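You operate a simulated robot arm through the tools that you are given. There is no shell and no other tool. Be economical: measure what you need, move in short steps, check, and stop when the job is done.

You run a simulated two-armed robot. Do the job below in one go: nothing can be reset, and whatever is moved stays where it is left.

TASK
Work the cream valve shut and open again, then put it back in its tray.
Fine: lay it on the steel table and hold it to turn the lever.

Only the result counts: the job must be done as asked and must still hold three seconds after the hand-in. Knocking over, shifting, dropping, spilling or breaking anything else fails it.

THE ROBOT
Two 6-joint arms with two-finger parallel grippers on one trunk, on a base that drives. Base frame: it is fixed to the floor where the robot stands at the start and does not move with it; the origin is under the middle of the robot, x ahead of it, y to its left, z up; the surface under the hand at the start is at about z = 0.8. Units: m, rad, N and s.
The left shoulder is at the start at [0.28, 0.185, 1.03], the right one opposite. With the tool pointing down near the work surface each hand reaches from about 0.56 to 0.94 m from the robot's upright axis, wherever it stands, measured 20 degrees to its own side. Places, roughly: cream valve (20x5x5 cm) [0.5, -0.1, 0.8]; lever of the cream valve [0.5, 0, 0.9]; lever of the long pink valve [0.9, -0.4, 0.9]; long pink valve (20x5x5 cm) [0.9, -0.4, 0.8]; teal tray (34x23x5 cm) [0.5, -0.1, 0.8]; top of the steel table [0.5, 0.1, 0.8]; tray [0.5, -0.1, 0.8]. Payload 1.57 kg a hand.
The tool frame of a hand sits at the grasp point between the pads (the TCP): z along the fingers, y along the line on which they close. The tips reach 0.03 m beyond it. The gripper opens to 0.08 m. The fingers are 0.017 m wide and 0.012 m thick; the gripper's body (0.04 by 0.082 m) begins 0.08 m behind the TCP.
Orientation is told as [roll, pitch, yaw] about the base's x, y, z axes, in that order, counted from this pose: with the fingers straight down and closing along the base's y, the tool's x points along the base's -x, its y along +y and its z along -z.

THE INTERFACE
- The arms move only by the tool servo_tool. It takes "left_deltas", "right_deltas" or both (then of equal length, played together; a hand with none holds still); each is one flat list of numbers, 6 for each row, row after row: the shift along the base's x, y, z in units of 400 mm (1.0 is 400 mm), then the turn, a rotation vector about the base's x, y, z in units of 45 degrees (1.0 is 45 degrees). In form: [dx, dy, dz, rx, ry, rz, dx, dy, dz, rx, ry, rz, ...]. A call has 1 to 8 rows; each row is the pose to reach, as a shift and turn from the pose commanded when the call began. "left_claw" and "right_claw" are, for a hand that has rows, the opening in per cent of the stroke, from 0 (shut) to 100 (fully open), set as the call begins (left out, the last holds). A call with a number of a shift or a turn outside -1 to 1 is refused whole. A row lasts 0.2 s, in which the tool goes at most 0.05 m and 0.15 rad; a call with a longer step from one row to the next is refused whole, and so is a gripper value outside its range. A pose out of reach is approached as far as the arm can. The call stops where the force on the tool passes 40 N (or 10 N more than at its start, if that is more) or the arm is blocked; 0.2 s more then pass. The fingers move at their own pace (about 0.153 m/s each) and stop on an object; they squeeze with about 42 N. The grip force told is the motor's: it shows also when the fingers shut on nothing. Time passes only in rows, and 0.2 s behind the last, so rows that repeat a pose let the fingers close. It gives the time, the measured TCP pose, the force on the tool (base axes), the opening and the grip force at its end, in the units of the frame above (readings bear some noise), with the torque about the TCP (base axes, N m) and any sound that the robot's microphone picked up.
- Cameras (640 x 400 px; columns grow to the right, rows downward): "scene" is now at [0.2367, 0.026, 1.4747]; the picture's right is [0.32, -0.95, 0.00], its down [-0.69, -0.24, -0.68] and it looks along [0.64, 0.22, -0.73] (base axes); focal length 214 px, centre (320, 200). "left" rides on the left gripper at [0.072, 0.007, -0.122] in its tool frame; the picture's right is [-0.09, 1.00, 0.00], its down [-0.84, -0.08, -0.54] and it looks along [-0.54, -0.05, 0.84] (tool axes); focal length 238 px, centre (320, 200). "right" rides on the right gripper at [0.072, -0.007, -0.122] in its tool frame; the picture's right is [0.09, 1.00, 0.00], its down [-0.84, 0.08, -0.54] and it looks along [-0.54, 0.05, 0.84] (tool axes); focal length 238 px, centre (320, 200). There is no depth. A picture from a camera that has moved, and an enlarged one, comes with that camera's place and axes in the base frame and with its lens.
- snapshot(camera): a new picture of that camera. It takes no simulated time.
- raise_lower(by): slides the trunk up (or, below 0, down) by that many m; the arms and the scene camera ride with it, the base frame stays. It gives what a move gives, with no picture.
- roll_base(legs): drives the robot by 1 to 6 legs, each [ahead, turn to the left] in m and rad, along the robot's own axes; the way and the turn of a leg run together, so that a leg with both is an arc; at most 1.5 m and 3.142 rad a leg. The arms and the cameras ride along, it lands a little off, and it stops where it bumps. It gives what a move gives.
- head_to(pan, tilt): turns the head with the scene camera to pan (to the left, within 1.501 rad either way) and tilt (down, from -0.506 to 1.204), counted from straight ahead of the robot. It gives what a move gives.
- inspect(camera, box): a new picture of the part [left, top, right, bottom] of that camera's present view, enlarged. It takes no simulated time.
- close_job(): hands the job in; it is judged then, once.

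Work in short steps. Places have to be worked out from the pictures, the camera data and where the tool is seen: move nearer, look again, correct. Check each grasp and each placing, and mend what went wrong. You have 120 turns and 92 pictures in all, those below and enlarged ones among them. Open the grippers and draw the arms clear of the work before you hand the job in, unless the task says otherwise; then end with one line.

The tools are called after "Request:" by a JSON object that holds its "name" and its "arguments". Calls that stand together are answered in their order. servo_tool: Moves the arms, as the interface text tells. Its arguments: {"type":"object","properties":{"left_deltas":{"type":"array"},"left_claw":{"type":"number"},"right_deltas":{"type":"array"},"right_claw":{"type":"number"}},"required":[]} The other tools are called the same way: raise_lower (by) slides the trunk up or down; roll_base (legs) drives the base; head_to (pan, tilt) turns the head that bears the scene camera; snapshot (camera) takes a picture; inspect (camera, box) takes an enlarged picture of a part of a camera's view; close_job () hands the job in.

At the start:

```text
t: 0.0
left_position: [0.5578, 0.2456, 1.2331]
left_ee_rot: [-0.001, 0.001, 0.0]
left_force: [-0.5, -0.7, -0.1]
left_torque: [0.01, 0.03, 0.01]
left_opening: 0.0801
left_grasp_force: 0.0
right_position: [0.5774, -0.1958, 1.2265]
right_ee_rot: [-0.001, 0.0, -0.001]
right_force: [-0.1, -0.3, -0.1]
right_torque: [-0.01, 0.01, 0.01]
right_opening: 0.0801
right_grasp_force: 0.0
trunk travel left (down, up): [-0.725, 0.265]
robot x, y, heading: [-0.0022, 0.0011, 0.002]
head pan, tilt: [0.328, 0.822]
```

scene: 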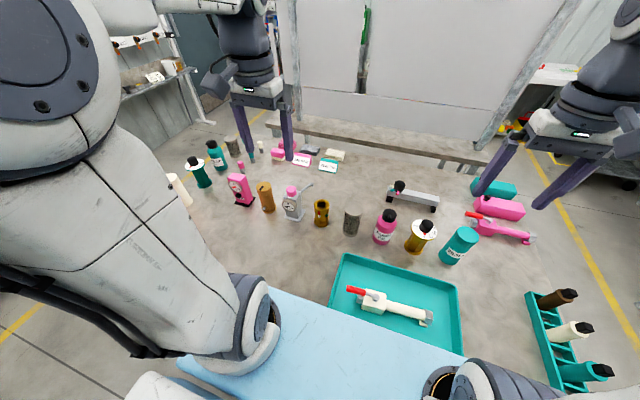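
right: 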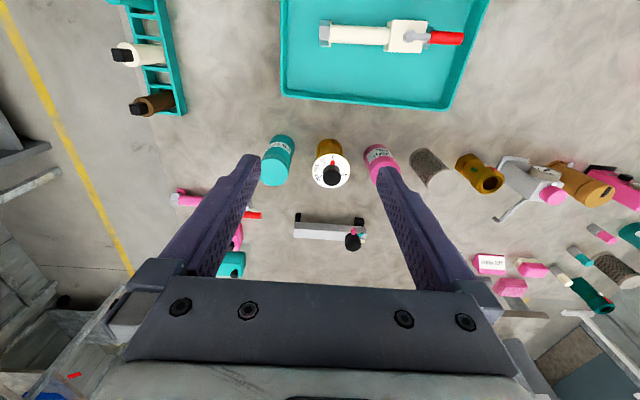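
left: 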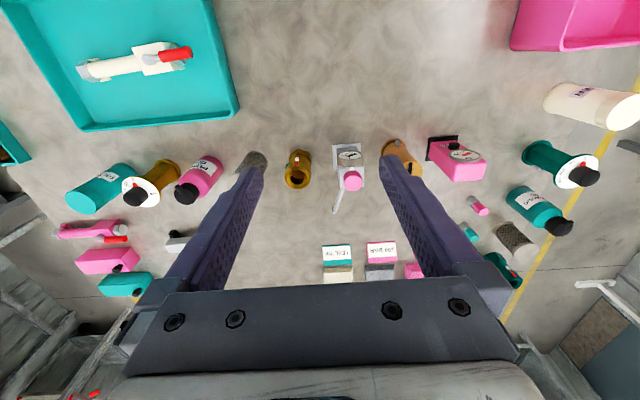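

I start by enlarging the valve in the scene and right views to learn its shape and place.

Request:
{"name": "inspect", "arguments": {"camera": "scene", "box": [310, 240, 480, 360]}}

Request:
{"name": "inspect", "arguments": {"camera": "right", "box": [270, 0, 510, 120]}}

```text
3.33 times, centred on (395, 300) of scene
camera zoom: at [0.2367, 0.026, 1.4747], right [0.32, -0.95, 0.0], down [-0.69, -0.24, -0.68], along [0.64, 0.22, -0.73], focal length 715 px, centre (70, -133)
```

zoom: 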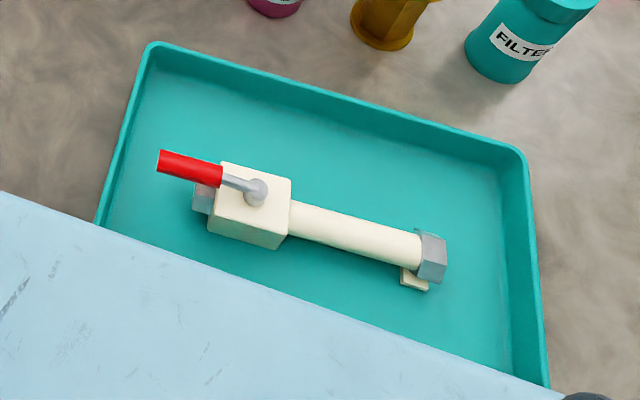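

```text
2.67 times, centred on (390, 60) of right
camera zoom: at [0.5056, -0.201, 1.348], right [-0.09, 1.0, 0.0], down [0.84, 0.08, 0.54], along [0.54, 0.05, -0.84], focal length 636 px, centre (133, 573)
```

zoom: 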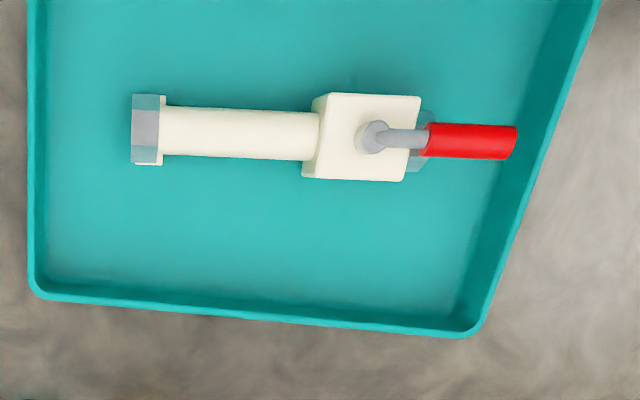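

The valve lies along y with stem near (0.478, -0.052), lever pointing +y and tip near y=0.04. The area at y 0.1–0.55, x 0.4–0.62 looks free; I tilt the head down and to the left to see the near side and that free area.

Request:
{"name": "head_to", "arguments": {"pan": 0.0, "tilt": 1.2}}

Request:
{"name": "snapshot", "arguments": {"camera": "scene"}}

```text
t: 0.8
left_position: [0.5571, 0.2469, 1.2328]
left_ee_rot: [-0.001, -0.001, -0.001]
left_force: [-0.2, 0.4, -0.4]
left_torque: [-0.01, 0.02, -0.02]
left_opening: 0.0799
left_grasp_force: 0.0
right_position: [0.5756, -0.1957, 1.2276]
right_ee_rot: [-0.001, 0.0, 0.0]
right_force: [-0.5, 0.1, 0.6]
right_torque: [0.02, 0.03, -0.01]
right_opening: 0.08
right_grasp_force: 0.0
trunk travel left (down, up): [-0.725, 0.265]
robot x, y, heading: [-0.0, -0.0006, 0.001]
head pan, tilt: [0.0, 1.201]
```

```text
86 pictures are left
camera scene: at [0.2173, 0.0003, 1.4488], right [0.0, -1.0, 0.0], down [-0.93, 0.0, -0.36], along [0.36, 0.0, -0.93], focal length 214 px, centre (320, 200)
```

scene: 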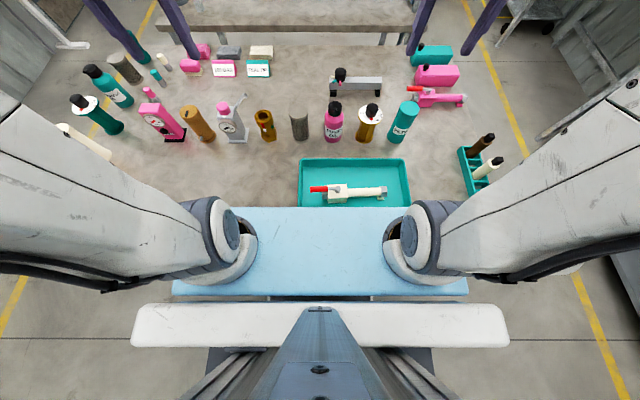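

The blue part is the robot's own chest beam, and the valve is too near for it. I roll back 0.2 m to bring the valve into both hands' reach.

Request:
{"name": "roll_base", "arguments": {"legs": [[-0.2, 0.0]]}}

Request:
{"name": "head_to", "arguments": {"pan": 0.0, "tilt": 0.9}}

Request:
{"name": "snapshot", "arguments": {"camera": "scene"}}

Request:
{"name": "snapshot", "arguments": {"camera": "right"}}

```text
t: 2.5
left_position: [0.3568, 0.2446, 1.2332]
left_ee_rot: [0.0, 0.0, -0.004]
left_force: [-1.1, 0.7, 0.0]
left_torque: [0.01, 0.05, -0.01]
left_opening: 0.0799
left_grasp_force: 0.1
right_position: [0.3748, -0.1963, 1.2261]
right_ee_rot: [-0.001, 0.001, -0.002]
right_force: [-0.5, 0.7, -0.1]
right_torque: [0.0, 0.05, 0.01]
right_opening: 0.0801
right_grasp_force: 0.1
trunk travel left (down, up): [-0.725, 0.265]
robot x, y, heading: [-0.2036, -0.0008, -0.001]
head pan, tilt: [0.0, 1.201]
```

```text
t: 3.2
left_position: [0.3554, 0.2453, 1.2329]
left_ee_rot: [0.001, 0.0, -0.003]
left_force: [-0.3, -0.3, 0.6]
left_torque: [0.04, -0.01, -0.05]
left_opening: 0.0799
left_grasp_force: 0.0
right_position: [0.3733, -0.1979, 1.2266]
right_ee_rot: [0.001, 0.0, -0.004]
right_force: [0.1, 0.5, 0.3]
right_torque: [-0.05, -0.01, 0.01]
right_opening: 0.0799
right_grasp_force: 0.1
trunk travel left (down, up): [-0.725, 0.265]
robot x, y, heading: [-0.1975, 0.0014, -0.004]
head pan, tilt: [0.0, 0.901]
```

```text
85 pictures are left
camera scene: at [0.0348, -0.0002, 1.4685], right [0.0, -1.0, 0.0], down [-0.78, 0.0, -0.62], along [0.62, 0.0, -0.78], focal length 214 px, centre (320, 200)
```

scene: 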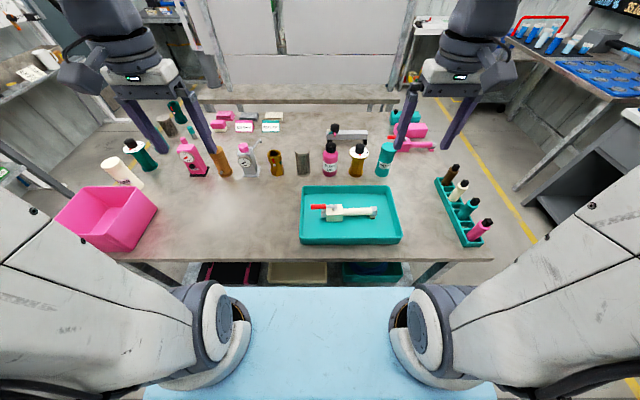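

```text
84 pictures are left
camera right: at [0.303, -0.2024, 1.348], right [-0.09, 1.0, 0.0], down [0.84, 0.07, 0.54], along [0.54, 0.05, -0.84], focal length 238 px, centre (320, 200)
```

right: 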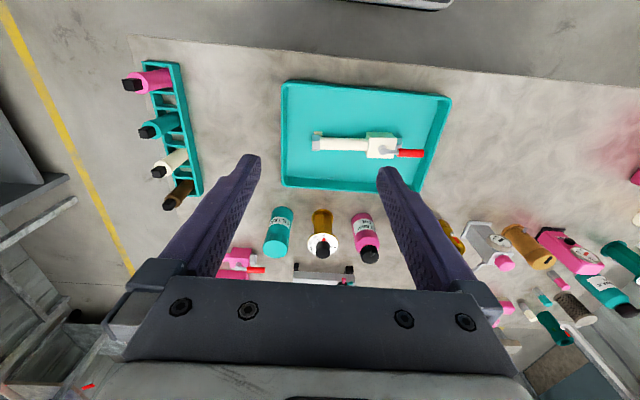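

Everything is now in view; the free table patch is at y 0.1–0.55. I bring the right hand over the pipe (about 0.48, -0.14), turning yaw +45° while lowering.

Request:
{"name": "servo_tool", "arguments": {"right_deltas": [0.045, 0.025, -0.07, 0, 0, 0.167, 0.09, 0.05, -0.14, 0, 0, 0.333, 0.135, 0.075, -0.21, 0, 0, 0.5, 0.18, 0.1, -0.28, 0, 0, 0.667, 0.225, 0.12, -0.35, 0, 0, 0.833, 0.2675, 0.145, -0.4, 0, 0, 1.0], "right_claw": 100}}

Request:
{"name": "servo_tool", "arguments": {"right_deltas": [0, 0, -0.02, 0, 0, 0.167, 0, 0, -0.04, 0, 0, 0.333, 0, 0, -0.06, 0, 0, 0.5, 0, 0, -0.08, 0, 0, 0.667, 0, 0, -0.1, 0, 0, 0.833, 0, 0, -0.12, 0, 0, 1.0]}}

Request:
{"name": "snapshot", "arguments": {"camera": "right"}}

Request:
{"name": "snapshot", "arguments": {"camera": "scene"}}

```text
t: 4.7
left_position: [0.3556, 0.2446, 1.2328]
left_ee_rot: [0.0, 0.0, -0.003]
left_force: [-0.1, -0.2, 0.8]
left_torque: [-0.01, -0.04, 0.02]
left_opening: 0.0799
left_grasp_force: 0.2
right_position: [0.48, -0.1396, 1.0679]
right_ee_rot: [0.0, -0.001, 0.785]
right_force: [-0.3, -0.6, 0.6]
right_torque: [-0.02, -0.07, 0.02]
right_opening: 0.0798
right_grasp_force: 0.0
trunk travel left (down, up): [-0.725, 0.265]
robot x, y, heading: [-0.201, -0.0002, -0.008]
head pan, tilt: [0.0, 0.901]
```

```text
t: 6.0
left_position: [0.3558, 0.2443, 1.234]
left_ee_rot: [0.0, -0.001, -0.002]
left_force: [1.2, 0.0, -0.5]
left_torque: [0.0, 0.02, 0.01]
left_opening: 0.0802
left_grasp_force: 0.1
right_position: [0.4807, -0.1394, 1.0185]
right_ee_rot: [0.0, -0.001, 1.57]
right_force: [-0.3, 0.0, -0.4]
right_torque: [0.0, -0.02, 0.01]
right_opening: 0.0802
right_grasp_force: 0.1
trunk travel left (down, up): [-0.725, 0.265]
robot x, y, heading: [-0.2034, 0.0036, -0.01]
head pan, tilt: [0.0, 0.901]
```

```text
83 pictures are left
camera right: at [0.4882, -0.2098, 1.1401], right [-1.0, -0.09, 0.0], down [-0.08, 0.84, 0.54], along [-0.05, 0.54, -0.84], focal length 238 px, centre (320, 200)
```

right: 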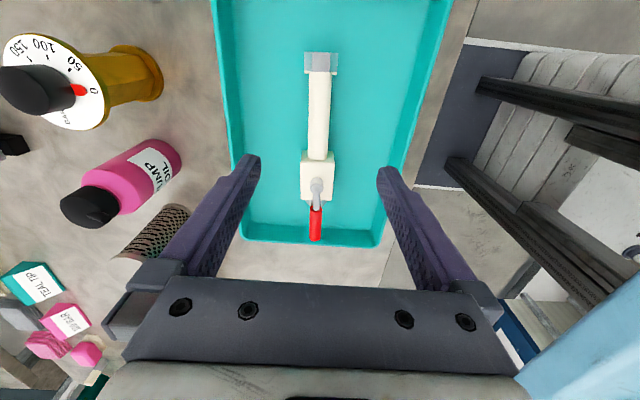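

```text
82 pictures are left
camera scene: at [0.0349, -0.0001, 1.4686], right [0.0, -1.0, 0.0], down [-0.78, 0.0, -0.62], along [0.62, 0.0, -0.78], focal length 214 px, centre (320, 200)
```

scene: 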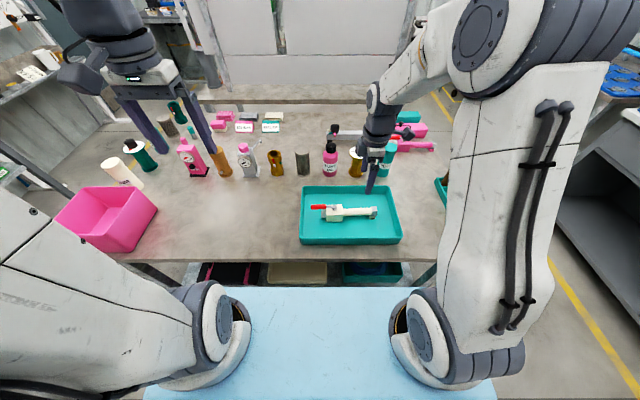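

The pipe is seen near x=0.4845 with the valve yawed about +0.06. I lower to z≈0.88 aligned with it and look.

Request:
{"name": "servo_tool", "arguments": {"right_deltas": [0.0095, -0.0215, -0.085, 0, 0, 0.076, 0.0095, -0.0215, -0.17, 0, 0, 0.076, 0.0095, -0.0215, -0.25, 0, 0, 0.076, 0.0095, -0.0215, -0.34, 0, 0, 0.076]}}

Request:
{"name": "snapshot", "arguments": {"camera": "right"}}

Request:
{"name": "inspect", "arguments": {"camera": "scene", "box": [290, 150, 450, 250]}}

```text
t: 7.0
left_position: [0.3561, 0.2453, 1.2339]
left_ee_rot: [0.001, 0.001, -0.003]
left_force: [0.3, 0.0, 0.5]
left_torque: [0.0, 0.0, -0.01]
left_opening: 0.0801
left_grasp_force: 0.0
right_position: [0.4847, -0.1474, 0.8794]
right_ee_rot: [-0.002, -0.001, 1.628]
right_force: [-0.4, 0.1, 0.4]
right_torque: [0.01, 0.01, 0.0]
right_opening: 0.0798
right_grasp_force: 0.0
trunk travel left (down, up): [-0.725, 0.265]
robot x, y, heading: [-0.2, -0.0042, -0.006]
head pan, tilt: [0.0, 0.901]
```

```text
81 pictures are left
camera right: at [0.4959, -0.218, 1.0018], right [-0.99, -0.15, 0.0], down [-0.12, 0.83, 0.54], along [-0.08, 0.54, -0.84], focal length 238 px, centre (320, 200)
```

right: 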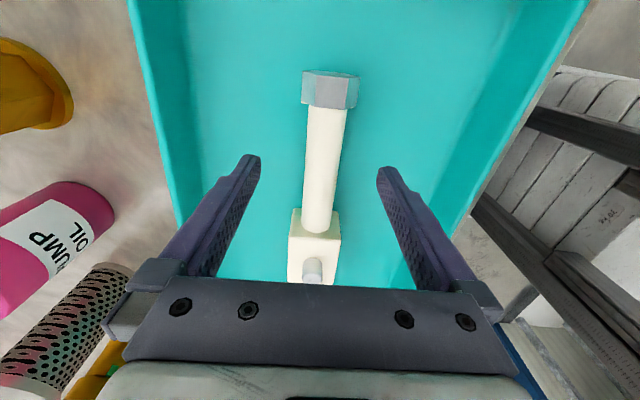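

```text
4.00 times, centred on (370, 200) of scene
camera zoom: at [0.0347, -0.0001, 1.4686], right [0.0, -1.0, 0.0], down [-0.78, 0.0, -0.62], along [0.62, 0.0, -0.78], focal length 858 px, centre (120, 200)
```

zoom: 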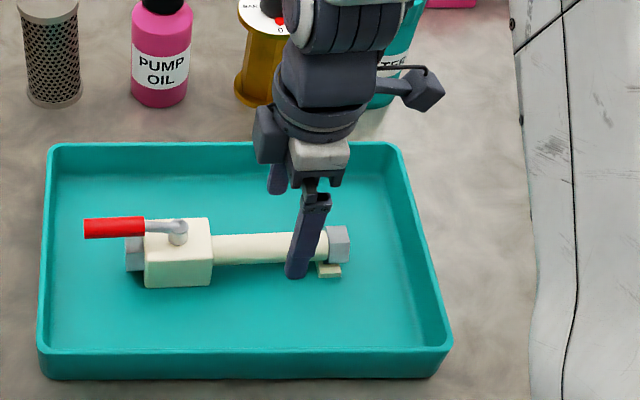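

Alignment is good; I go down to z≈0.842 (tips just above the tray floor) and close on the pipe.

Request:
{"name": "servo_tool", "arguments": {"right_deltas": [-0.004, 0.018, -0.045, 0, 0, 0.025, -0.004, 0.018, -0.093, 0, 0, 0.025]}}

Request:
{"name": "servo_tool", "arguments": {"right_deltas": [0, 0, 0, 0, 0, 0, 0, 0, 0, 0, 0, 0, 0, 0, 0, 0, 0, 0, 0, 0, 0, 0, 0, 0], "right_claw": 0}}

Request:
{"name": "snapshot", "arguments": {"camera": "right"}}

```text
t: 7.7
left_position: [0.356, 0.2443, 1.2336]
left_ee_rot: [-0.001, 0.001, -0.004]
left_force: [0.2, 0.8, -0.9]
left_torque: [-0.03, -0.03, -0.01]
left_opening: 0.08
left_grasp_force: 0.1
right_position: [0.4828, -0.1398, 0.8455]
right_ee_rot: [0.0, 0.001, 1.647]
right_force: [-0.6, -0.7, 0.8]
right_torque: [0.01, 0.0, -0.02]
right_opening: 0.08
right_grasp_force: 0.2
trunk travel left (down, up): [-0.725, 0.265]
robot x, y, heading: [-0.201, -0.0039, 0.003]
head pan, tilt: [0.0, 0.901]
```

```text
t: 8.7
left_position: [0.3566, 0.2454, 1.2324]
left_ee_rot: [-0.001, 0.0, -0.003]
left_force: [-0.5, 0.0, 0.3]
left_torque: [0.01, 0.01, 0.02]
left_opening: 0.0799
left_grasp_force: 0.0
right_position: [0.4836, -0.1394, 0.8438]
right_ee_rot: [-0.002, 0.0, 1.647]
right_force: [1.2, 0.9, 0.6]
right_torque: [-0.08, -0.03, -0.05]
right_opening: 0.0247
right_grasp_force: 36.4
trunk travel left (down, up): [-0.725, 0.265]
robot x, y, heading: [-0.1975, -0.0023, -0.001]
head pan, tilt: [0.0, 0.901]
```

```text
79 pictures are left
camera right: at [0.496, -0.2096, 0.9656], right [-0.99, -0.17, 0.0], down [-0.14, 0.83, 0.54], along [-0.09, 0.53, -0.84], focal length 238 px, centre (320, 200)
```

right: 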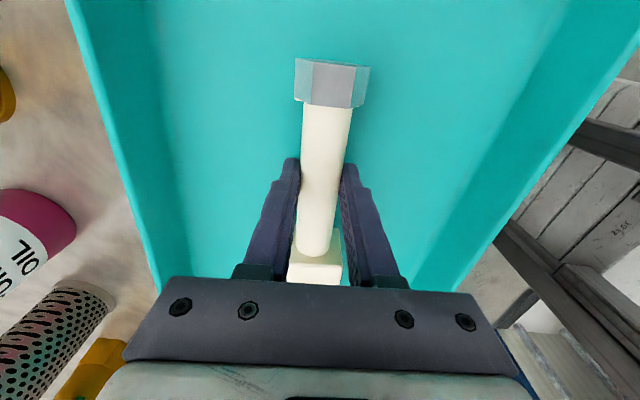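

Fingers stopped at 24.7 mm on the pipe. I lift 0.12 m straight up and look.

Request:
{"name": "servo_tool", "arguments": {"right_deltas": [0, 0, 0.04, 0, 0, 0, 0, 0, 0.1, 0, 0, 0, 0, 0, 0.2, 0, 0, 0, 0, 0, 0.3, 0, 0, 0, 0, 0, 0.3, 0, 0, 0]}}

Request:
{"name": "snapshot", "arguments": {"camera": "right"}}

Request:
{"name": "inspect", "arguments": {"camera": "scene", "box": [280, 130, 440, 250]}}

```text
t: 9.8
left_position: [0.3554, 0.2461, 1.2332]
left_ee_rot: [0.0, -0.001, -0.003]
left_force: [-0.6, -0.6, -0.7]
left_torque: [-0.02, -0.05, 0.01]
left_opening: 0.0799
left_grasp_force: 0.1
right_position: [0.4822, -0.1406, 0.9649]
right_ee_rot: [0.002, 0.001, 1.647]
right_force: [0.7, -0.4, -4.2]
right_torque: [-0.27, -0.05, 0.02]
right_opening: 0.0245
right_grasp_force: 36.4
trunk travel left (down, up): [-0.725, 0.265]
robot x, y, heading: [-0.2014, -0.0002, -0.008]
head pan, tilt: [0.0, 0.901]
```

```text
78 pictures are left
camera right: at [0.4951, -0.2104, 1.0863], right [-0.99, -0.17, 0.0], down [-0.14, 0.83, 0.54], along [-0.09, 0.53, -0.84], focal length 238 px, centre (320, 200)
```

right: 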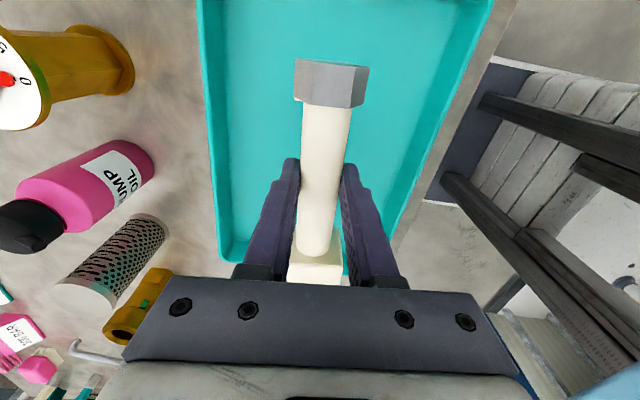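

```text
3.33 times, centred on (360, 190) of scene
camera zoom: at [0.0348, -0.0002, 1.4686], right [0.0, -1.0, 0.0], down [-0.78, 0.0, -0.62], along [0.62, 0.0, -0.78], focal length 715 px, centre (187, 233)
```

zoom: 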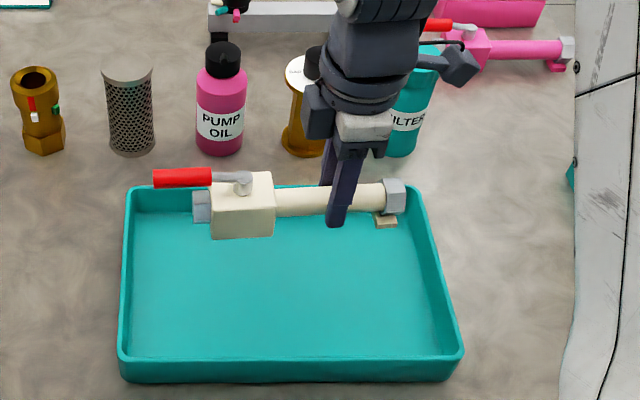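

The valve hangs level in the grip. I turn the base 0.5 rad to the left, which carries the valve over the free patch (about 0.46, 0.20) with both arms well placed.

Request:
{"name": "roll_base", "arguments": {"legs": [[0.0, 0.5]]}}

Request:
{"name": "head_to", "arguments": {"pan": 0.0, "tilt": 0.95}}

Request:
{"name": "snapshot", "arguments": {"camera": "scene"}}

```text
t: 11.7
left_position: [0.1735, 0.4791, 1.2329]
left_ee_rot: [0.0, 0.001, 0.49]
left_force: [-0.2, -0.2, -0.1]
left_torque: [0.01, 0.0, -0.01]
left_opening: 0.0798
left_grasp_force: 0.0
right_position: [0.4683, 0.2009, 0.9644]
right_ee_rot: [0.0, 0.001, 2.138]
right_force: [0.2, -0.2, -5.1]
right_torque: [-0.25, -0.16, 0.02]
right_opening: 0.0246
right_grasp_force: 36.1
trunk travel left (down, up): [-0.725, 0.265]
robot x, y, heading: [-0.2006, 0.0001, 0.492]
head pan, tilt: [0.0, 0.901]
```

```text
t: 12.3
left_position: [0.1742, 0.4792, 1.2335]
left_ee_rot: [-0.001, -0.001, 0.492]
left_force: [0.5, -0.4, 0.2]
left_torque: [-0.02, 0.0, 0.0]
left_opening: 0.0802
left_grasp_force: 0.1
right_position: [0.4681, 0.2011, 0.9643]
right_ee_rot: [0.0, 0.0, 2.139]
right_force: [-0.1, 0.8, -4.9]
right_torque: [-0.22, -0.17, 0.0]
right_opening: 0.0248
right_grasp_force: 36.3
trunk travel left (down, up): [-0.725, 0.265]
robot x, y, heading: [-0.2017, 0.002, 0.494]
head pan, tilt: [0.0, 0.949]
```

```text
76 pictures are left
camera scene: at [0.0047, 0.1106, 1.4649], right [0.47, -0.88, 0.0], down [-0.72, -0.38, -0.58], along [0.51, 0.27, -0.81], focal length 214 px, centre (320, 200)
```

scene: 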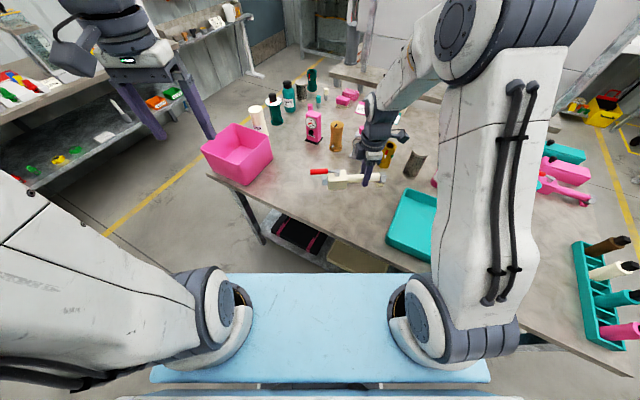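

The valve is over free table. I turn the hand back about -0.49 rad so the valve lies along y again, and descend to z≈0.875.

Request:
{"name": "servo_tool", "arguments": {"right_deltas": [0.005, 0.005, 0, 0, 0, -0.156, 0.01, 0.01, 0, 0, 0, -0.312, 0.015, 0.015, 0, 0, 0, -0.468, 0.02, 0.02, -0.05, 0, 0, -0.624, 0.02, 0.02, -0.13, 0, 0, -0.624, 0.02, 0.02, -0.22, 0, 0, -0.624]}}

Request:
{"name": "snapshot", "arguments": {"camera": "right"}}

Request:
{"name": "inspect", "arguments": {"camera": "scene", "box": [270, 130, 450, 250]}}

```text
t: 13.7
left_position: [0.1742, 0.4799, 1.2336]
left_ee_rot: [0.001, 0.001, 0.49]
left_force: [-0.4, 0.5, 0.6]
left_torque: [0.01, -0.01, 0.02]
left_opening: 0.0801
left_grasp_force: 0.0
right_position: [0.4743, 0.207, 0.875]
right_ee_rot: [0.0, 0.001, 1.65]
right_force: [0.3, -0.5, -4.1]
right_torque: [-0.23, 0.01, 0.02]
right_opening: 0.0245
right_grasp_force: 36.4
trunk travel left (down, up): [-0.725, 0.265]
robot x, y, heading: [-0.2024, -0.0007, 0.495]
head pan, tilt: [0.0, 0.949]
```

```text
75 pictures are left
camera right: at [0.4879, 0.1365, 0.9974], right [-0.99, -0.17, 0.0], down [-0.14, 0.83, 0.54], along [-0.09, 0.53, -0.84], focal length 238 px, centre (320, 200)
```

right: 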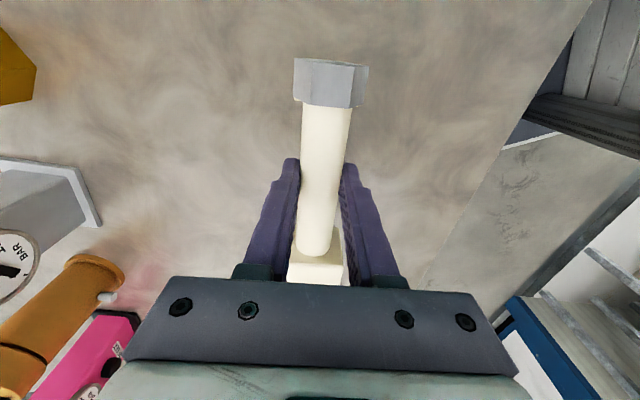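

```text
3.33 times, centred on (360, 190) of scene
camera zoom: at [0.0046, 0.1106, 1.465], right [0.47, -0.88, 0.0], down [-0.72, -0.38, -0.58], along [0.51, 0.27, -0.81], focal length 715 px, centre (187, 233)
```

zoom: 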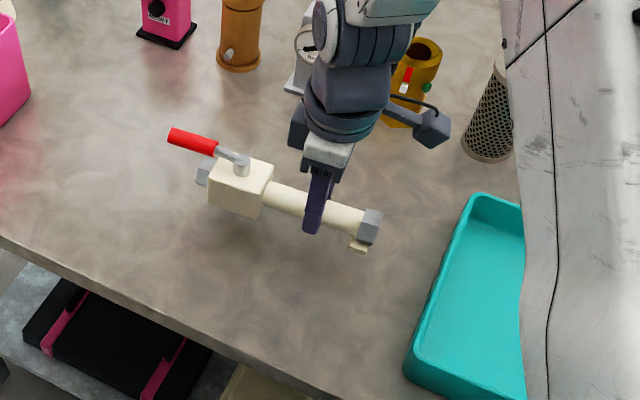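

All is clear. I lower in small steps until the valve touches the table.

Request:
{"name": "servo_tool", "arguments": {"right_deltas": [0, 0, -0.03, 0, 0, 0, 0, 0, -0.06, 0, 0, 0, 0, 0, -0.075, 0, 0, 0, 0, 0, -0.08, 0, 0, 0]}}

```text
t: 14.7
left_position: [0.173, 0.4802, 1.2328]
left_ee_rot: [-0.001, 0.0, 0.489]
left_force: [-0.1, 0.6, -0.8]
left_torque: [0.0, -0.01, 0.02]
left_opening: 0.0799
left_grasp_force: 0.1
right_position: [0.4749, 0.208, 0.8434]
right_ee_rot: [-0.001, -0.001, 1.651]
right_force: [-0.4, -0.3, -4.8]
right_torque: [-0.26, 0.0, 0.01]
right_opening: 0.0245
right_grasp_force: 36.7
trunk travel left (down, up): [-0.725, 0.265]
robot x, y, heading: [-0.2019, -0.0014, 0.492]
head pan, tilt: [0.0, 0.949]
```

Still the full weight on the hand, so I go on down in 1–2 mm steps.

Request:
{"name": "servo_tool", "arguments": {"right_deltas": [0, 0, -0.004, 0, 0, 0, 0, 0, -0.008, 0, 0, 0]}}

Request:
{"name": "servo_tool", "arguments": {"right_deltas": [0, 0, -0.003, 0, 0, 0, 0, 0, -0.006, 0, 0, 0]}}

```text
t: 15.3
left_position: [0.175, 0.4804, 1.2326]
left_ee_rot: [0.0, 0.0, 0.49]
left_force: [0.2, -0.2, 0.1]
left_torque: [0.01, 0.0, -0.02]
left_opening: 0.08
left_grasp_force: 0.1
right_position: [0.4745, 0.2076, 0.8422]
right_ee_rot: [-0.001, 0.001, 1.649]
right_force: [0.0, -0.2, -4.5]
right_torque: [-0.28, -0.04, 0.02]
right_opening: 0.0248
right_grasp_force: 36.5
trunk travel left (down, up): [-0.725, 0.265]
robot x, y, heading: [-0.2002, 0.0018, 0.491]
head pan, tilt: [0.0, 0.949]
```

```text
t: 15.9
left_position: [0.1737, 0.4797, 1.2332]
left_ee_rot: [0.0, -0.001, 0.49]
left_force: [-0.1, 0.2, -0.3]
left_torque: [0.04, -0.01, -0.01]
left_opening: 0.0799
left_grasp_force: 0.0
right_position: [0.4767, 0.2082, 0.8398]
right_ee_rot: [-0.002, -0.001, 1.652]
right_force: [-2.7, -1.2, 1.6]
right_torque: [0.4, 0.15, 0.14]
right_opening: 0.0248
right_grasp_force: 36.2
trunk travel left (down, up): [-0.725, 0.265]
robot x, y, heading: [-0.2029, 0.0008, 0.492]
head pan, tilt: [0.0, 0.949]
```

The valve now rests on the table (weight gone from the hand at z≈0.840) with the right hand holding it. I bring the left hand in with its yaw swung -1.65 rad so that its camera and body stay away from the right hand.

Request:
{"name": "servo_tool", "arguments": {"left_deltas": [0.05, 0, -0.03, 0, 0, -0.175, 0.1, 0, -0.06, 0, 0, -0.35, 0.15, 0, -0.09, 0, 0, -0.525, 0.2, 0, -0.12, 0, 0, -0.7, 0.25, 0, -0.15, 0, 0, -0.875], "left_claw": 0}}

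Request:
{"name": "servo_tool", "arguments": {"left_deltas": [0.05, 0, -0.03, 0, 0, -0.175, 0.1, 0, -0.06, 0, 0, -0.35, 0.15, 0, -0.09, 0, 0, -0.525, 0.2, 0, -0.12, 0, 0, -0.7, 0.25, 0, -0.15, 0, 0, -0.875]}}

Request:
{"name": "snapshot", "arguments": {"camera": "left"}}

Request:
{"name": "snapshot", "arguments": {"camera": "scene"}}

```text
t: 17.1
left_position: [0.2739, 0.4809, 1.1732]
left_ee_rot: [0.0, 0.001, -0.198]
left_force: [0.3, -0.2, 0.0]
left_torque: [-0.02, 0.02, 0.02]
left_opening: 0.0
left_grasp_force: 21.2
right_position: [0.4756, 0.2093, 0.8391]
right_ee_rot: [0.0, 0.002, 1.651]
right_force: [1.0, -2.1, 6.0]
right_torque: [0.23, 0.17, -0.08]
right_opening: 0.0245
right_grasp_force: 36.5
trunk travel left (down, up): [-0.725, 0.265]
robot x, y, heading: [-0.2055, 0.0004, 0.494]
head pan, tilt: [0.0, 0.949]
```

```text
t: 18.3
left_position: [0.3735, 0.4772, 1.1135]
left_ee_rot: [0.001, 0.0, -0.887]
left_force: [0.3, 0.1, -0.8]
left_torque: [-0.01, 0.02, -0.01]
left_opening: 0.0001
left_grasp_force: 21.3
right_position: [0.4743, 0.2077, 0.8399]
right_ee_rot: [-0.002, 0.0, 1.652]
right_force: [3.3, -1.4, 7.5]
right_torque: [-0.14, 0.11, 0.03]
right_opening: 0.0245
right_grasp_force: 36.1
trunk travel left (down, up): [-0.725, 0.265]
robot x, y, heading: [-0.2033, 0.0026, 0.493]
head pan, tilt: [0.0, 0.949]
```

```text
73 pictures are left
camera left: at [0.3325, 0.5383, 1.2357], right [0.83, 0.56, 0.0], down [0.47, -0.7, 0.54], along [0.3, -0.45, -0.84], focal length 238 px, centre (320, 200)
```

left: 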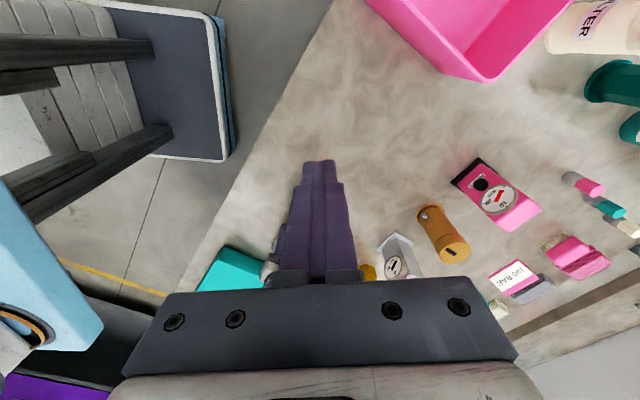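

```text
72 pictures are left
camera scene: at [0.0043, 0.1105, 1.465], right [0.47, -0.88, 0.0], down [-0.72, -0.38, -0.58], along [0.51, 0.27, -0.81], focal length 214 px, centre (320, 200)
```

scene: 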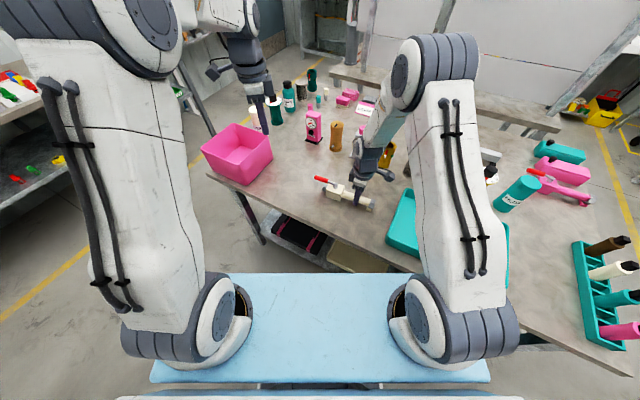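

Left hand is swinging well clear. I zoom the scene camera on the valve to fix the lever's position.

Request:
{"name": "inspect", "arguments": {"camera": "scene", "box": [290, 160, 390, 220]}}

```text
6.40 times, centred on (340, 190) of scene
camera zoom: at [0.0043, 0.1105, 1.465], right [0.47, -0.88, 0.0], down [-0.72, -0.38, -0.58], along [0.51, 0.27, -0.81], focal length 1373 px, centre (192, 264)
```

zoom: 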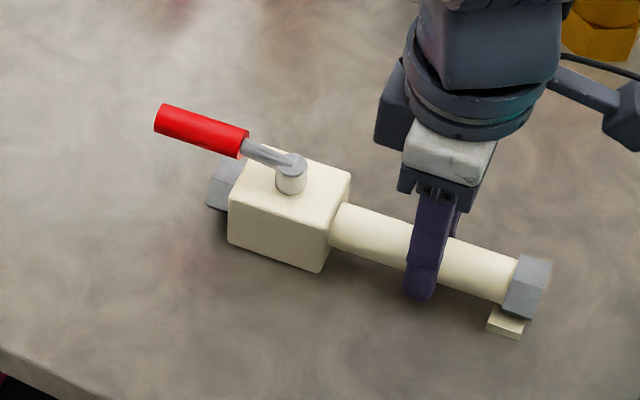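

Lever runs from stem (0.466, 0.290) to tip (0.456, 0.367) at z≈0.875. I tilt the left hand to lean away (+y) and bring its closed fingers to the near (-x) side of the lever, still above it.

Request:
{"name": "servo_tool", "arguments": {"left_deltas": [0.01, -0.04, -0.06, -0.1, 0, -0.07, 0.02, -0.08, -0.12, -0.2, 0, -0.14, 0.03, -0.12, -0.18, -0.3, 0, -0.21, 0.045, -0.16, -0.24, -0.4, 0, -0.28, 0.06, -0.2, -0.3, -0.51, 0, -0.35]}}

Request:
{"name": "snapshot", "arguments": {"camera": "left"}}

Request:
{"name": "snapshot", "arguments": {"camera": "scene"}}

```text
t: 19.5
left_position: [0.3972, 0.3988, 0.9939]
left_ee_rot: [-0.214, -0.339, -1.128]
left_force: [-0.4, 0.3, 0.1]
left_torque: [-0.03, -0.02, -0.03]
left_opening: 0.0
left_grasp_force: 21.6
right_position: [0.475, 0.2073, 0.84]
right_ee_rot: [-0.001, 0.001, 1.65]
right_force: [3.9, -0.3, 9.8]
right_torque: [-0.14, 0.12, 0.02]
right_opening: 0.0244
right_grasp_force: 36.4
trunk travel left (down, up): [-0.725, 0.265]
robot x, y, heading: [-0.202, 0.0017, 0.492]
head pan, tilt: [0.0, 0.949]
```

```text
70 pictures are left
camera left: at [0.38, 0.51, 1.0815], right [0.95, 0.27, -0.17], down [0.3, -0.53, 0.79], along [0.13, -0.8, -0.58], focal length 238 px, centre (320, 200)
```

left: 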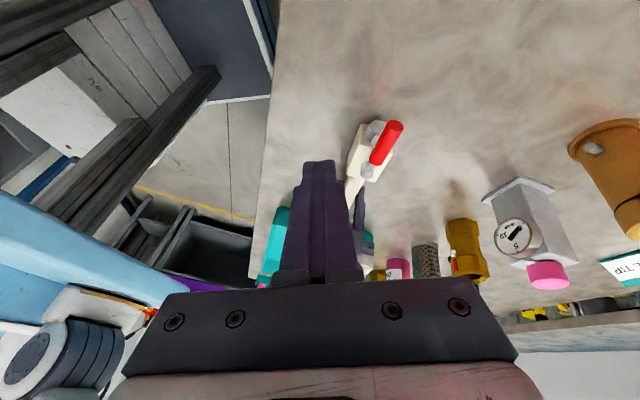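

```text
69 pictures are left
camera scene: at [0.0043, 0.1105, 1.4651], right [0.47, -0.88, 0.0], down [-0.72, -0.38, -0.58], along [0.51, 0.27, -0.81], focal length 214 px, centre (320, 200)
```

scene: 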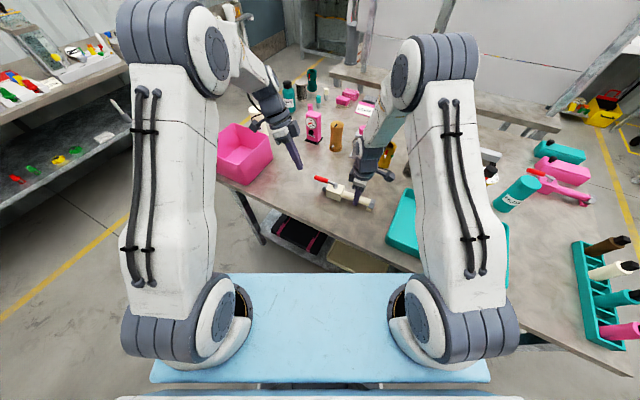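

The left fingers are lined up on the near side of the lever. I go down to z≈0.892 beside the lever, still with a gap in x.

Request:
{"name": "servo_tool", "arguments": {"left_deltas": [0.01, -0.04, -0.085, 0, 0, 0, 0.02, -0.08, -0.17, 0, 0, 0, 0.02, -0.105, -0.255, 0, 0, 0]}}

Request:
{"name": "snapshot", "arguments": {"camera": "left"}}

Request:
{"name": "inspect", "arguments": {"camera": "scene", "box": [270, 140, 390, 220]}}

```text
t: 20.3
left_position: [0.4044, 0.357, 0.89]
left_ee_rot: [-0.215, -0.339, -1.125]
left_force: [-0.4, -0.7, 1.0]
left_torque: [-0.01, 0.0, -0.03]
left_opening: 0.0001
left_grasp_force: 21.7
right_position: [0.475, 0.2087, 0.8393]
right_ee_rot: [0.002, 0.0, 1.651]
right_force: [2.0, 0.7, 9.9]
right_torque: [0.18, 0.15, -0.1]
right_opening: 0.0246
right_grasp_force: 36.0
trunk travel left (down, up): [-0.725, 0.265]
robot x, y, heading: [-0.1995, 0.0009, 0.489]
head pan, tilt: [0.0, 0.949]
```

```text
68 pictures are left
camera left: at [0.3878, 0.4677, 0.9782], right [0.95, 0.28, -0.17], down [0.3, -0.53, 0.79], along [0.13, -0.8, -0.58], focal length 238 px, centre (320, 200)
```

left: 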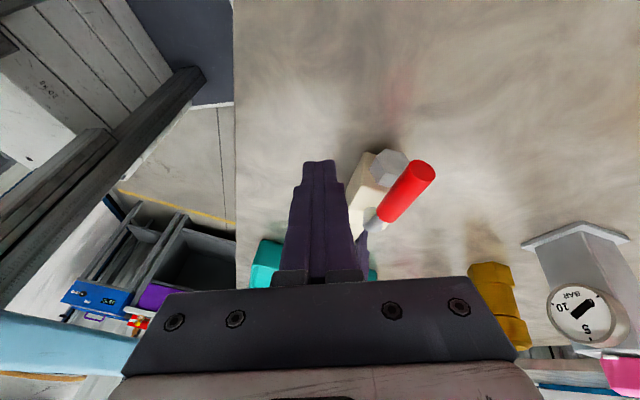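

```text
5.00 times, centred on (330, 180) of scene
camera zoom: at [0.0043, 0.1105, 1.4651], right [0.47, -0.88, 0.0], down [-0.72, -0.38, -0.58], along [0.51, 0.27, -0.81], focal length 1072 px, centre (270, 300)
```

zoom: 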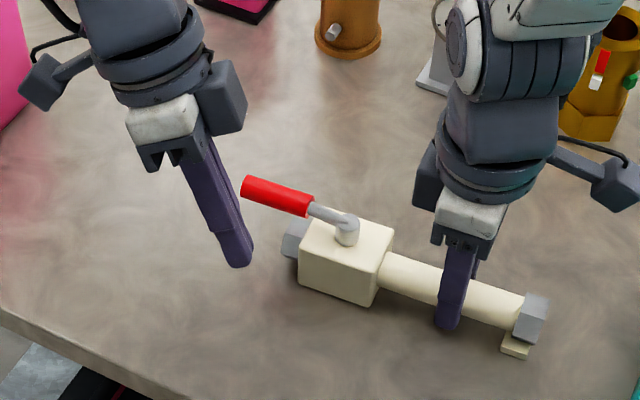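

The fingertips are at lever height on the near side. I push gently toward +x (clockwise from above) through the first ~0.4 rad and watch the forces.

Request:
{"name": "servo_tool", "arguments": {"left_deltas": [0.05, -0.01, 0, 0, 0, 0, 0.087, -0.014, 0, 0, 0, 0, 0.102, -0.008, 0, 0, 0, 0, 0.116, -0.003, 0, 0, 0, 0, 0.131, 0, 0, 0, 0, 0, 0.1465, 0.0025, 0, 0, 0, 0]}}

Request:
{"name": "inspect", "arguments": {"camera": "scene", "box": [270, 140, 390, 220]}}

```text
t: 21.7
left_position: [0.4644, 0.3594, 0.8905]
left_ee_rot: [-0.217, -0.338, -1.126]
left_force: [-10.5, -5.8, 1.5]
left_torque: [-0.17, 0.24, -0.2]
left_opening: 0.0003
left_grasp_force: 21.2
right_position: [0.4752, 0.2085, 0.8399]
right_ee_rot: [0.0, 0.0, 1.65]
right_force: [7.8, 7.8, 1.9]
right_torque: [0.36, 0.14, -1.05]
right_opening: 0.0272
right_grasp_force: 37.6
trunk travel left (down, up): [-0.725, 0.265]
robot x, y, heading: [-0.2005, -0.0028, 0.495]
head pan, tilt: [0.0, 0.949]
```

```text
5.00 times, centred on (330, 180) of scene
camera zoom: at [0.0043, 0.1105, 1.465], right [0.47, -0.88, 0.0], down [-0.72, -0.38, -0.58], along [0.51, 0.27, -0.81], focal length 1072 px, centre (270, 300)
```

zoom: 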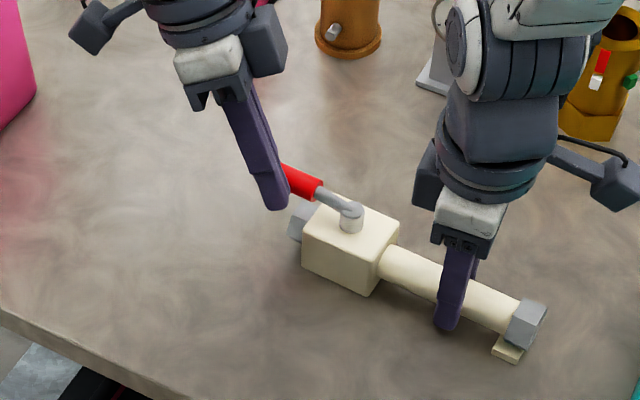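

The lever moved but the valve body also yawed a little in the pipe grip (opening 27 mm, torque -1.05 Nm). I look closely at how much the lever turned against the body.

Request:
{"name": "snapshot", "arguments": {"camera": "right"}}

Request:
{"name": "inspect", "arguments": {"camera": "scene", "box": [310, 160, 390, 210]}}

Request:
{"name": "snapshot", "arguments": {"camera": "left"}}

```text
65 pictures are left
camera right: at [0.4885, 0.1387, 0.9605], right [-0.99, -0.17, 0.0], down [-0.14, 0.83, 0.54], along [-0.09, 0.54, -0.84], focal length 238 px, centre (320, 200)
```

right: 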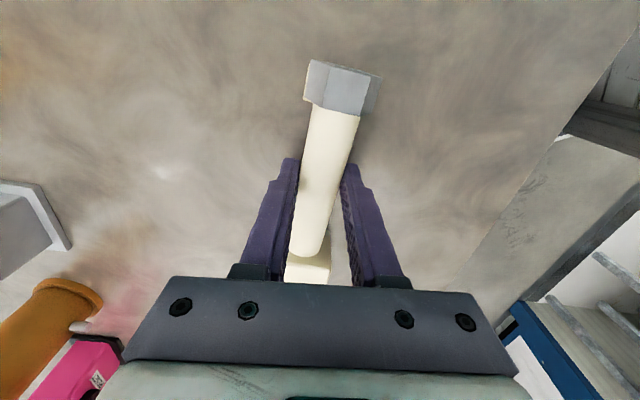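

```text
8.00 times, centred on (350, 185) of scene
camera zoom: at [0.0043, 0.1105, 1.465], right [0.47, -0.88, 0.0], down [-0.72, -0.38, -0.58], along [0.51, 0.27, -0.81], focal length 1716 px, centre (80, 320)
```

zoom: 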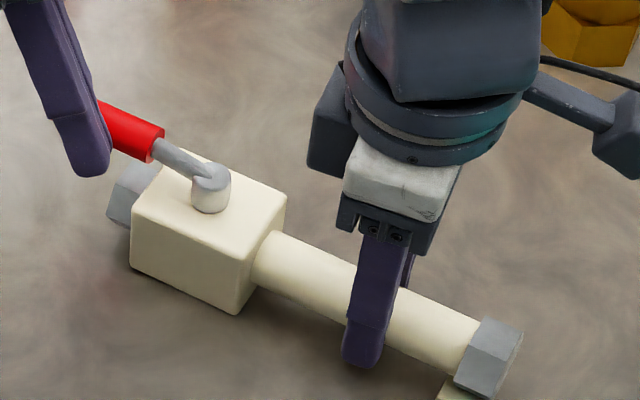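

```text
63 pictures are left
camera left: at [0.4468, 0.4695, 0.978], right [0.95, 0.27, -0.17], down [0.3, -0.53, 0.79], along [0.13, -0.8, -0.58], focal length 238 px, centre (320, 200)
```

left: 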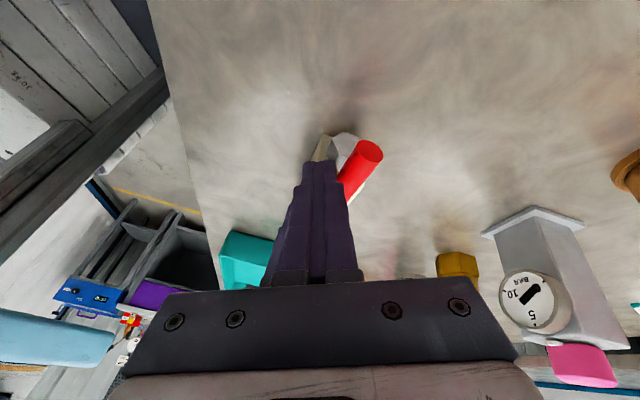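

Body and lever mostly yawed together: the pipe grip resists yaw poorly. I back the left hand off and open the right to regrip on the square block, which holds yaw far better.

Request:
{"name": "servo_tool", "arguments": {"left_deltas": [-0.06, 0, 0, 0, 0, 0, -0.15, 0.05, 0, 0, 0, 0, -0.15, 0.15, 0.08, 0, 0, 0]}}

Request:
{"name": "servo_tool", "arguments": {"right_deltas": [0, 0, 0.003, 0, 0, 0, 0, 0, 0.003, 0, 0, 0], "right_claw": 100}}

Request:
{"name": "servo_tool", "arguments": {"right_deltas": [0, 0, 0.08, 0, 0, 0, 0, 0, 0.2, 0, 0, 0, 0, -0.05, 0.3, 0, 0, 0]}}

Request:
{"name": "snapshot", "arguments": {"camera": "right"}}

Request:
{"name": "inspect", "arguments": {"camera": "scene", "box": [310, 160, 390, 210]}}

```text
refused: row 3 steps farther than a row can; nothing moved
```

```text
t: 22.3
left_position: [0.4648, 0.3597, 0.8901]
left_ee_rot: [-0.215, -0.339, -1.125]
left_force: [0.7, 0.1, -0.1]
left_torque: [0.02, -0.02, -0.02]
left_opening: 0.0003
left_grasp_force: 20.9
right_position: [0.4742, 0.2083, 0.8396]
right_ee_rot: [0.003, 0.001, 1.65]
right_force: [0.5, -0.3, 0.8]
right_torque: [0.0, 0.04, -0.02]
right_opening: 0.0802
right_grasp_force: 0.0
trunk travel left (down, up): [-0.725, 0.265]
robot x, y, heading: [-0.2027, -0.0015, 0.494]
head pan, tilt: [0.0, 0.949]
```

```text
t: 23.1
left_position: [0.465, 0.359, 0.8904]
left_ee_rot: [-0.216, -0.339, -1.127]
left_force: [-0.8, 0.5, -0.2]
left_torque: [-0.02, 0.02, -0.01]
left_opening: 0.0
left_grasp_force: 21.5
right_position: [0.476, 0.187, 0.9588]
right_ee_rot: [0.002, 0.001, 1.652]
right_force: [-0.9, 0.2, 0.0]
right_torque: [0.01, 0.02, 0.0]
right_opening: 0.0801
right_grasp_force: 0.1
trunk travel left (down, up): [-0.725, 0.265]
robot x, y, heading: [-0.2023, -0.0003, 0.492]
head pan, tilt: [0.0, 0.949]
```

```text
62 pictures are left
camera right: at [0.4893, 0.1175, 1.0799], right [-0.99, -0.17, 0.0], down [-0.14, 0.83, 0.54], along [-0.09, 0.53, -0.84], focal length 238 px, centre (320, 200)
```

right: 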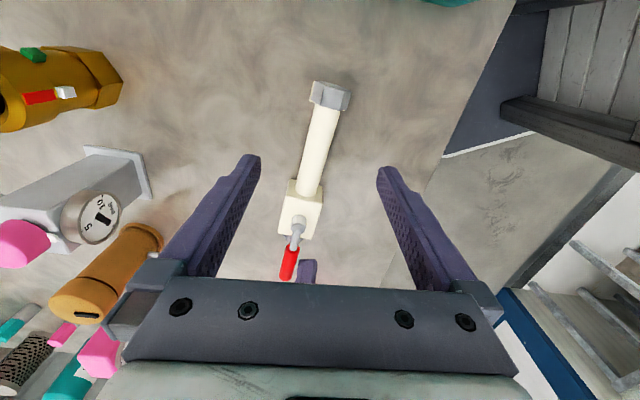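

```text
8.00 times, centred on (350, 185) of scene
camera zoom: at [0.0047, 0.1108, 1.4649], right [0.47, -0.88, 0.0], down [-0.72, -0.38, -0.58], along [0.51, 0.27, -0.81], focal length 1716 px, centre (80, 320)
```

zoom: 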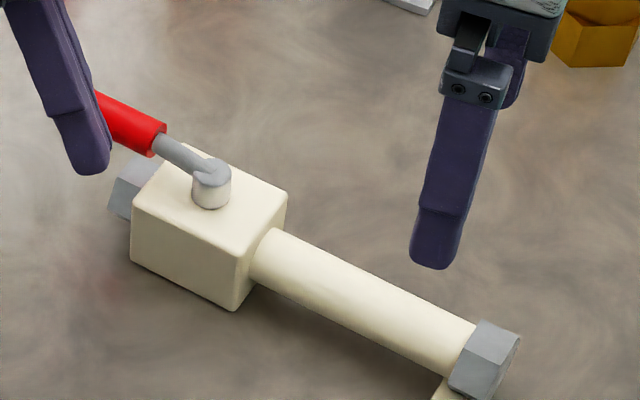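

Relative angle hardly changed, so that direction is likely the stop; the closing turn is probably toward -x. First, I lift the left hand out and over to the +x side, high.

Request:
{"name": "servo_tool", "arguments": {"left_deltas": [-0.06, 0, 0, 0, 0, 0, -0.12, 0.06, 0.03, 0, 0, 0, -0.12, 0.13, 0.12, 0, 0, 0, -0.1, 0.2, 0.21, 0, 0, 0, 0, 0.24, 0.22, 0, 0, 0, 0.1, 0.24, 0.22, 0, 0, 0, 0.2, 0.2, 0.22, 0, 0, 0, 0.25, 0.15, 0.2, 0, 0, 0]}}

Request:
{"name": "servo_tool", "arguments": {"right_deltas": [0, 0.1, 0, 0, 0, -0.11, 0.008, 0.198, 0, 0, 0, -0.223, 0.008, 0.198, -0.08, 0, 0, -0.223]}}

Request:
{"name": "snapshot", "arguments": {"camera": "right"}}

Request:
{"name": "inspect", "arguments": {"camera": "scene", "box": [290, 130, 410, 210]}}

```text
t: 24.9
left_position: [0.5326, 0.4136, 0.9658]
left_ee_rot: [-0.216, -0.339, -1.124]
left_force: [0.0, -0.7, -0.3]
left_torque: [-0.01, -0.01, -0.02]
left_opening: 0.0004
left_grasp_force: 21.5
left hand out of reach, approached as far as the arm can: row 7, 8
right_position: [0.4763, 0.1873, 0.9579]
right_ee_rot: [0.0, 0.001, 1.652]
right_force: [-0.5, 0.3, -0.2]
right_torque: [0.03, -0.01, -0.03]
right_opening: 0.0802
right_grasp_force: 0.2
trunk travel left (down, up): [-0.725, 0.265]
robot x, y, heading: [-0.2021, 0.001, 0.492]
head pan, tilt: [0.0, 0.949]
```

```text
t: 25.7
left_position: [0.5328, 0.4137, 0.9653]
left_ee_rot: [-0.218, -0.338, -1.125]
left_force: [-0.4, -0.1, -0.1]
left_torque: [-0.01, -0.03, 0.04]
left_opening: 0.0
left_grasp_force: 21.0
right_position: [0.4782, 0.2672, 0.9286]
right_ee_rot: [0.0, 0.001, 1.474]
right_force: [-0.1, 0.6, 0.2]
right_torque: [-0.01, -0.04, 0.01]
right_opening: 0.0802
right_grasp_force: 0.0
trunk travel left (down, up): [-0.725, 0.265]
robot x, y, heading: [-0.2018, -0.003, 0.496]
head pan, tilt: [0.0, 0.949]
```

```text
60 pictures are left
camera right: at [0.4789, 0.1972, 1.0502], right [-1.0, 0.0, 0.0], down [0.0, 0.84, 0.54], along [0.0, 0.54, -0.84], focal length 238 px, centre (320, 200)
```

right: 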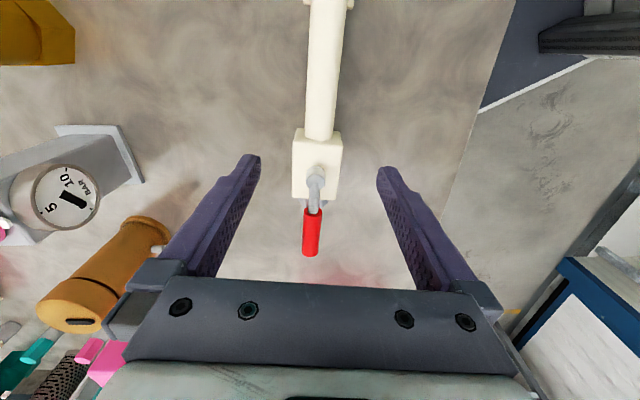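

```text
5.00 times, centred on (350, 170) of scene
camera zoom: at [0.0044, 0.1106, 1.465], right [0.47, -0.88, 0.0], down [-0.72, -0.38, -0.58], along [0.51, 0.27, -0.81], focal length 1072 px, centre (170, 350)
```

zoom: 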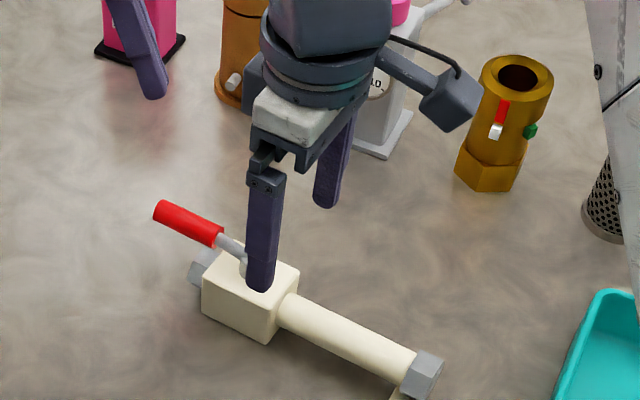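

The left arm hits its reach limit on the far side, so I raise the right hand a little and roll the base 0.09 m forward before gripping the block.

Request:
{"name": "servo_tool", "arguments": {"right_deltas": [0, 0, 0.1, 0, 0, 0, 0, 0, 0.15, 0, 0, 0], "left_deltas": [0, 0, 0.06, 0, 0, 0, 0, 0, 0.1, 0, 0, 0]}}

Request:
{"name": "roll_base", "arguments": {"legs": [[0.09, 0.0]]}}

```text
t: 26.3
left_position: [0.5295, 0.4123, 1.0048]
left_ee_rot: [-0.216, -0.338, -1.126]
left_force: [0.1, 0.8, -0.3]
left_torque: [0.0, 0.01, 0.01]
left_opening: 0.0
left_grasp_force: 21.5
left hand out of reach, approached as far as the arm can: row 2
right_position: [0.4779, 0.2685, 0.9894]
right_ee_rot: [0.0, 0.0, 1.476]
right_force: [1.1, -0.2, 0.4]
right_torque: [-0.01, 0.03, -0.03]
right_opening: 0.0801
right_grasp_force: 0.1
trunk travel left (down, up): [-0.725, 0.265]
robot x, y, heading: [-0.202, 0.0004, 0.491]
head pan, tilt: [0.0, 0.949]
```

```text
t: 27.4
left_position: [0.6108, 0.451, 1.0059]
left_ee_rot: [-0.217, -0.339, -1.129]
left_force: [-1.2, 0.3, -0.2]
left_torque: [0.0, 0.01, -0.01]
left_opening: 0.0
left_grasp_force: 21.4
right_position: [0.5588, 0.3091, 0.989]
right_ee_rot: [-0.001, 0.0, 1.473]
right_force: [0.0, 0.2, -0.3]
right_torque: [-0.03, -0.01, -0.03]
right_opening: 0.0798
right_grasp_force: 0.0
trunk travel left (down, up): [-0.725, 0.265]
robot x, y, heading: [-0.1266, 0.0445, 0.488]
head pan, tilt: [0.0, 0.949]
```

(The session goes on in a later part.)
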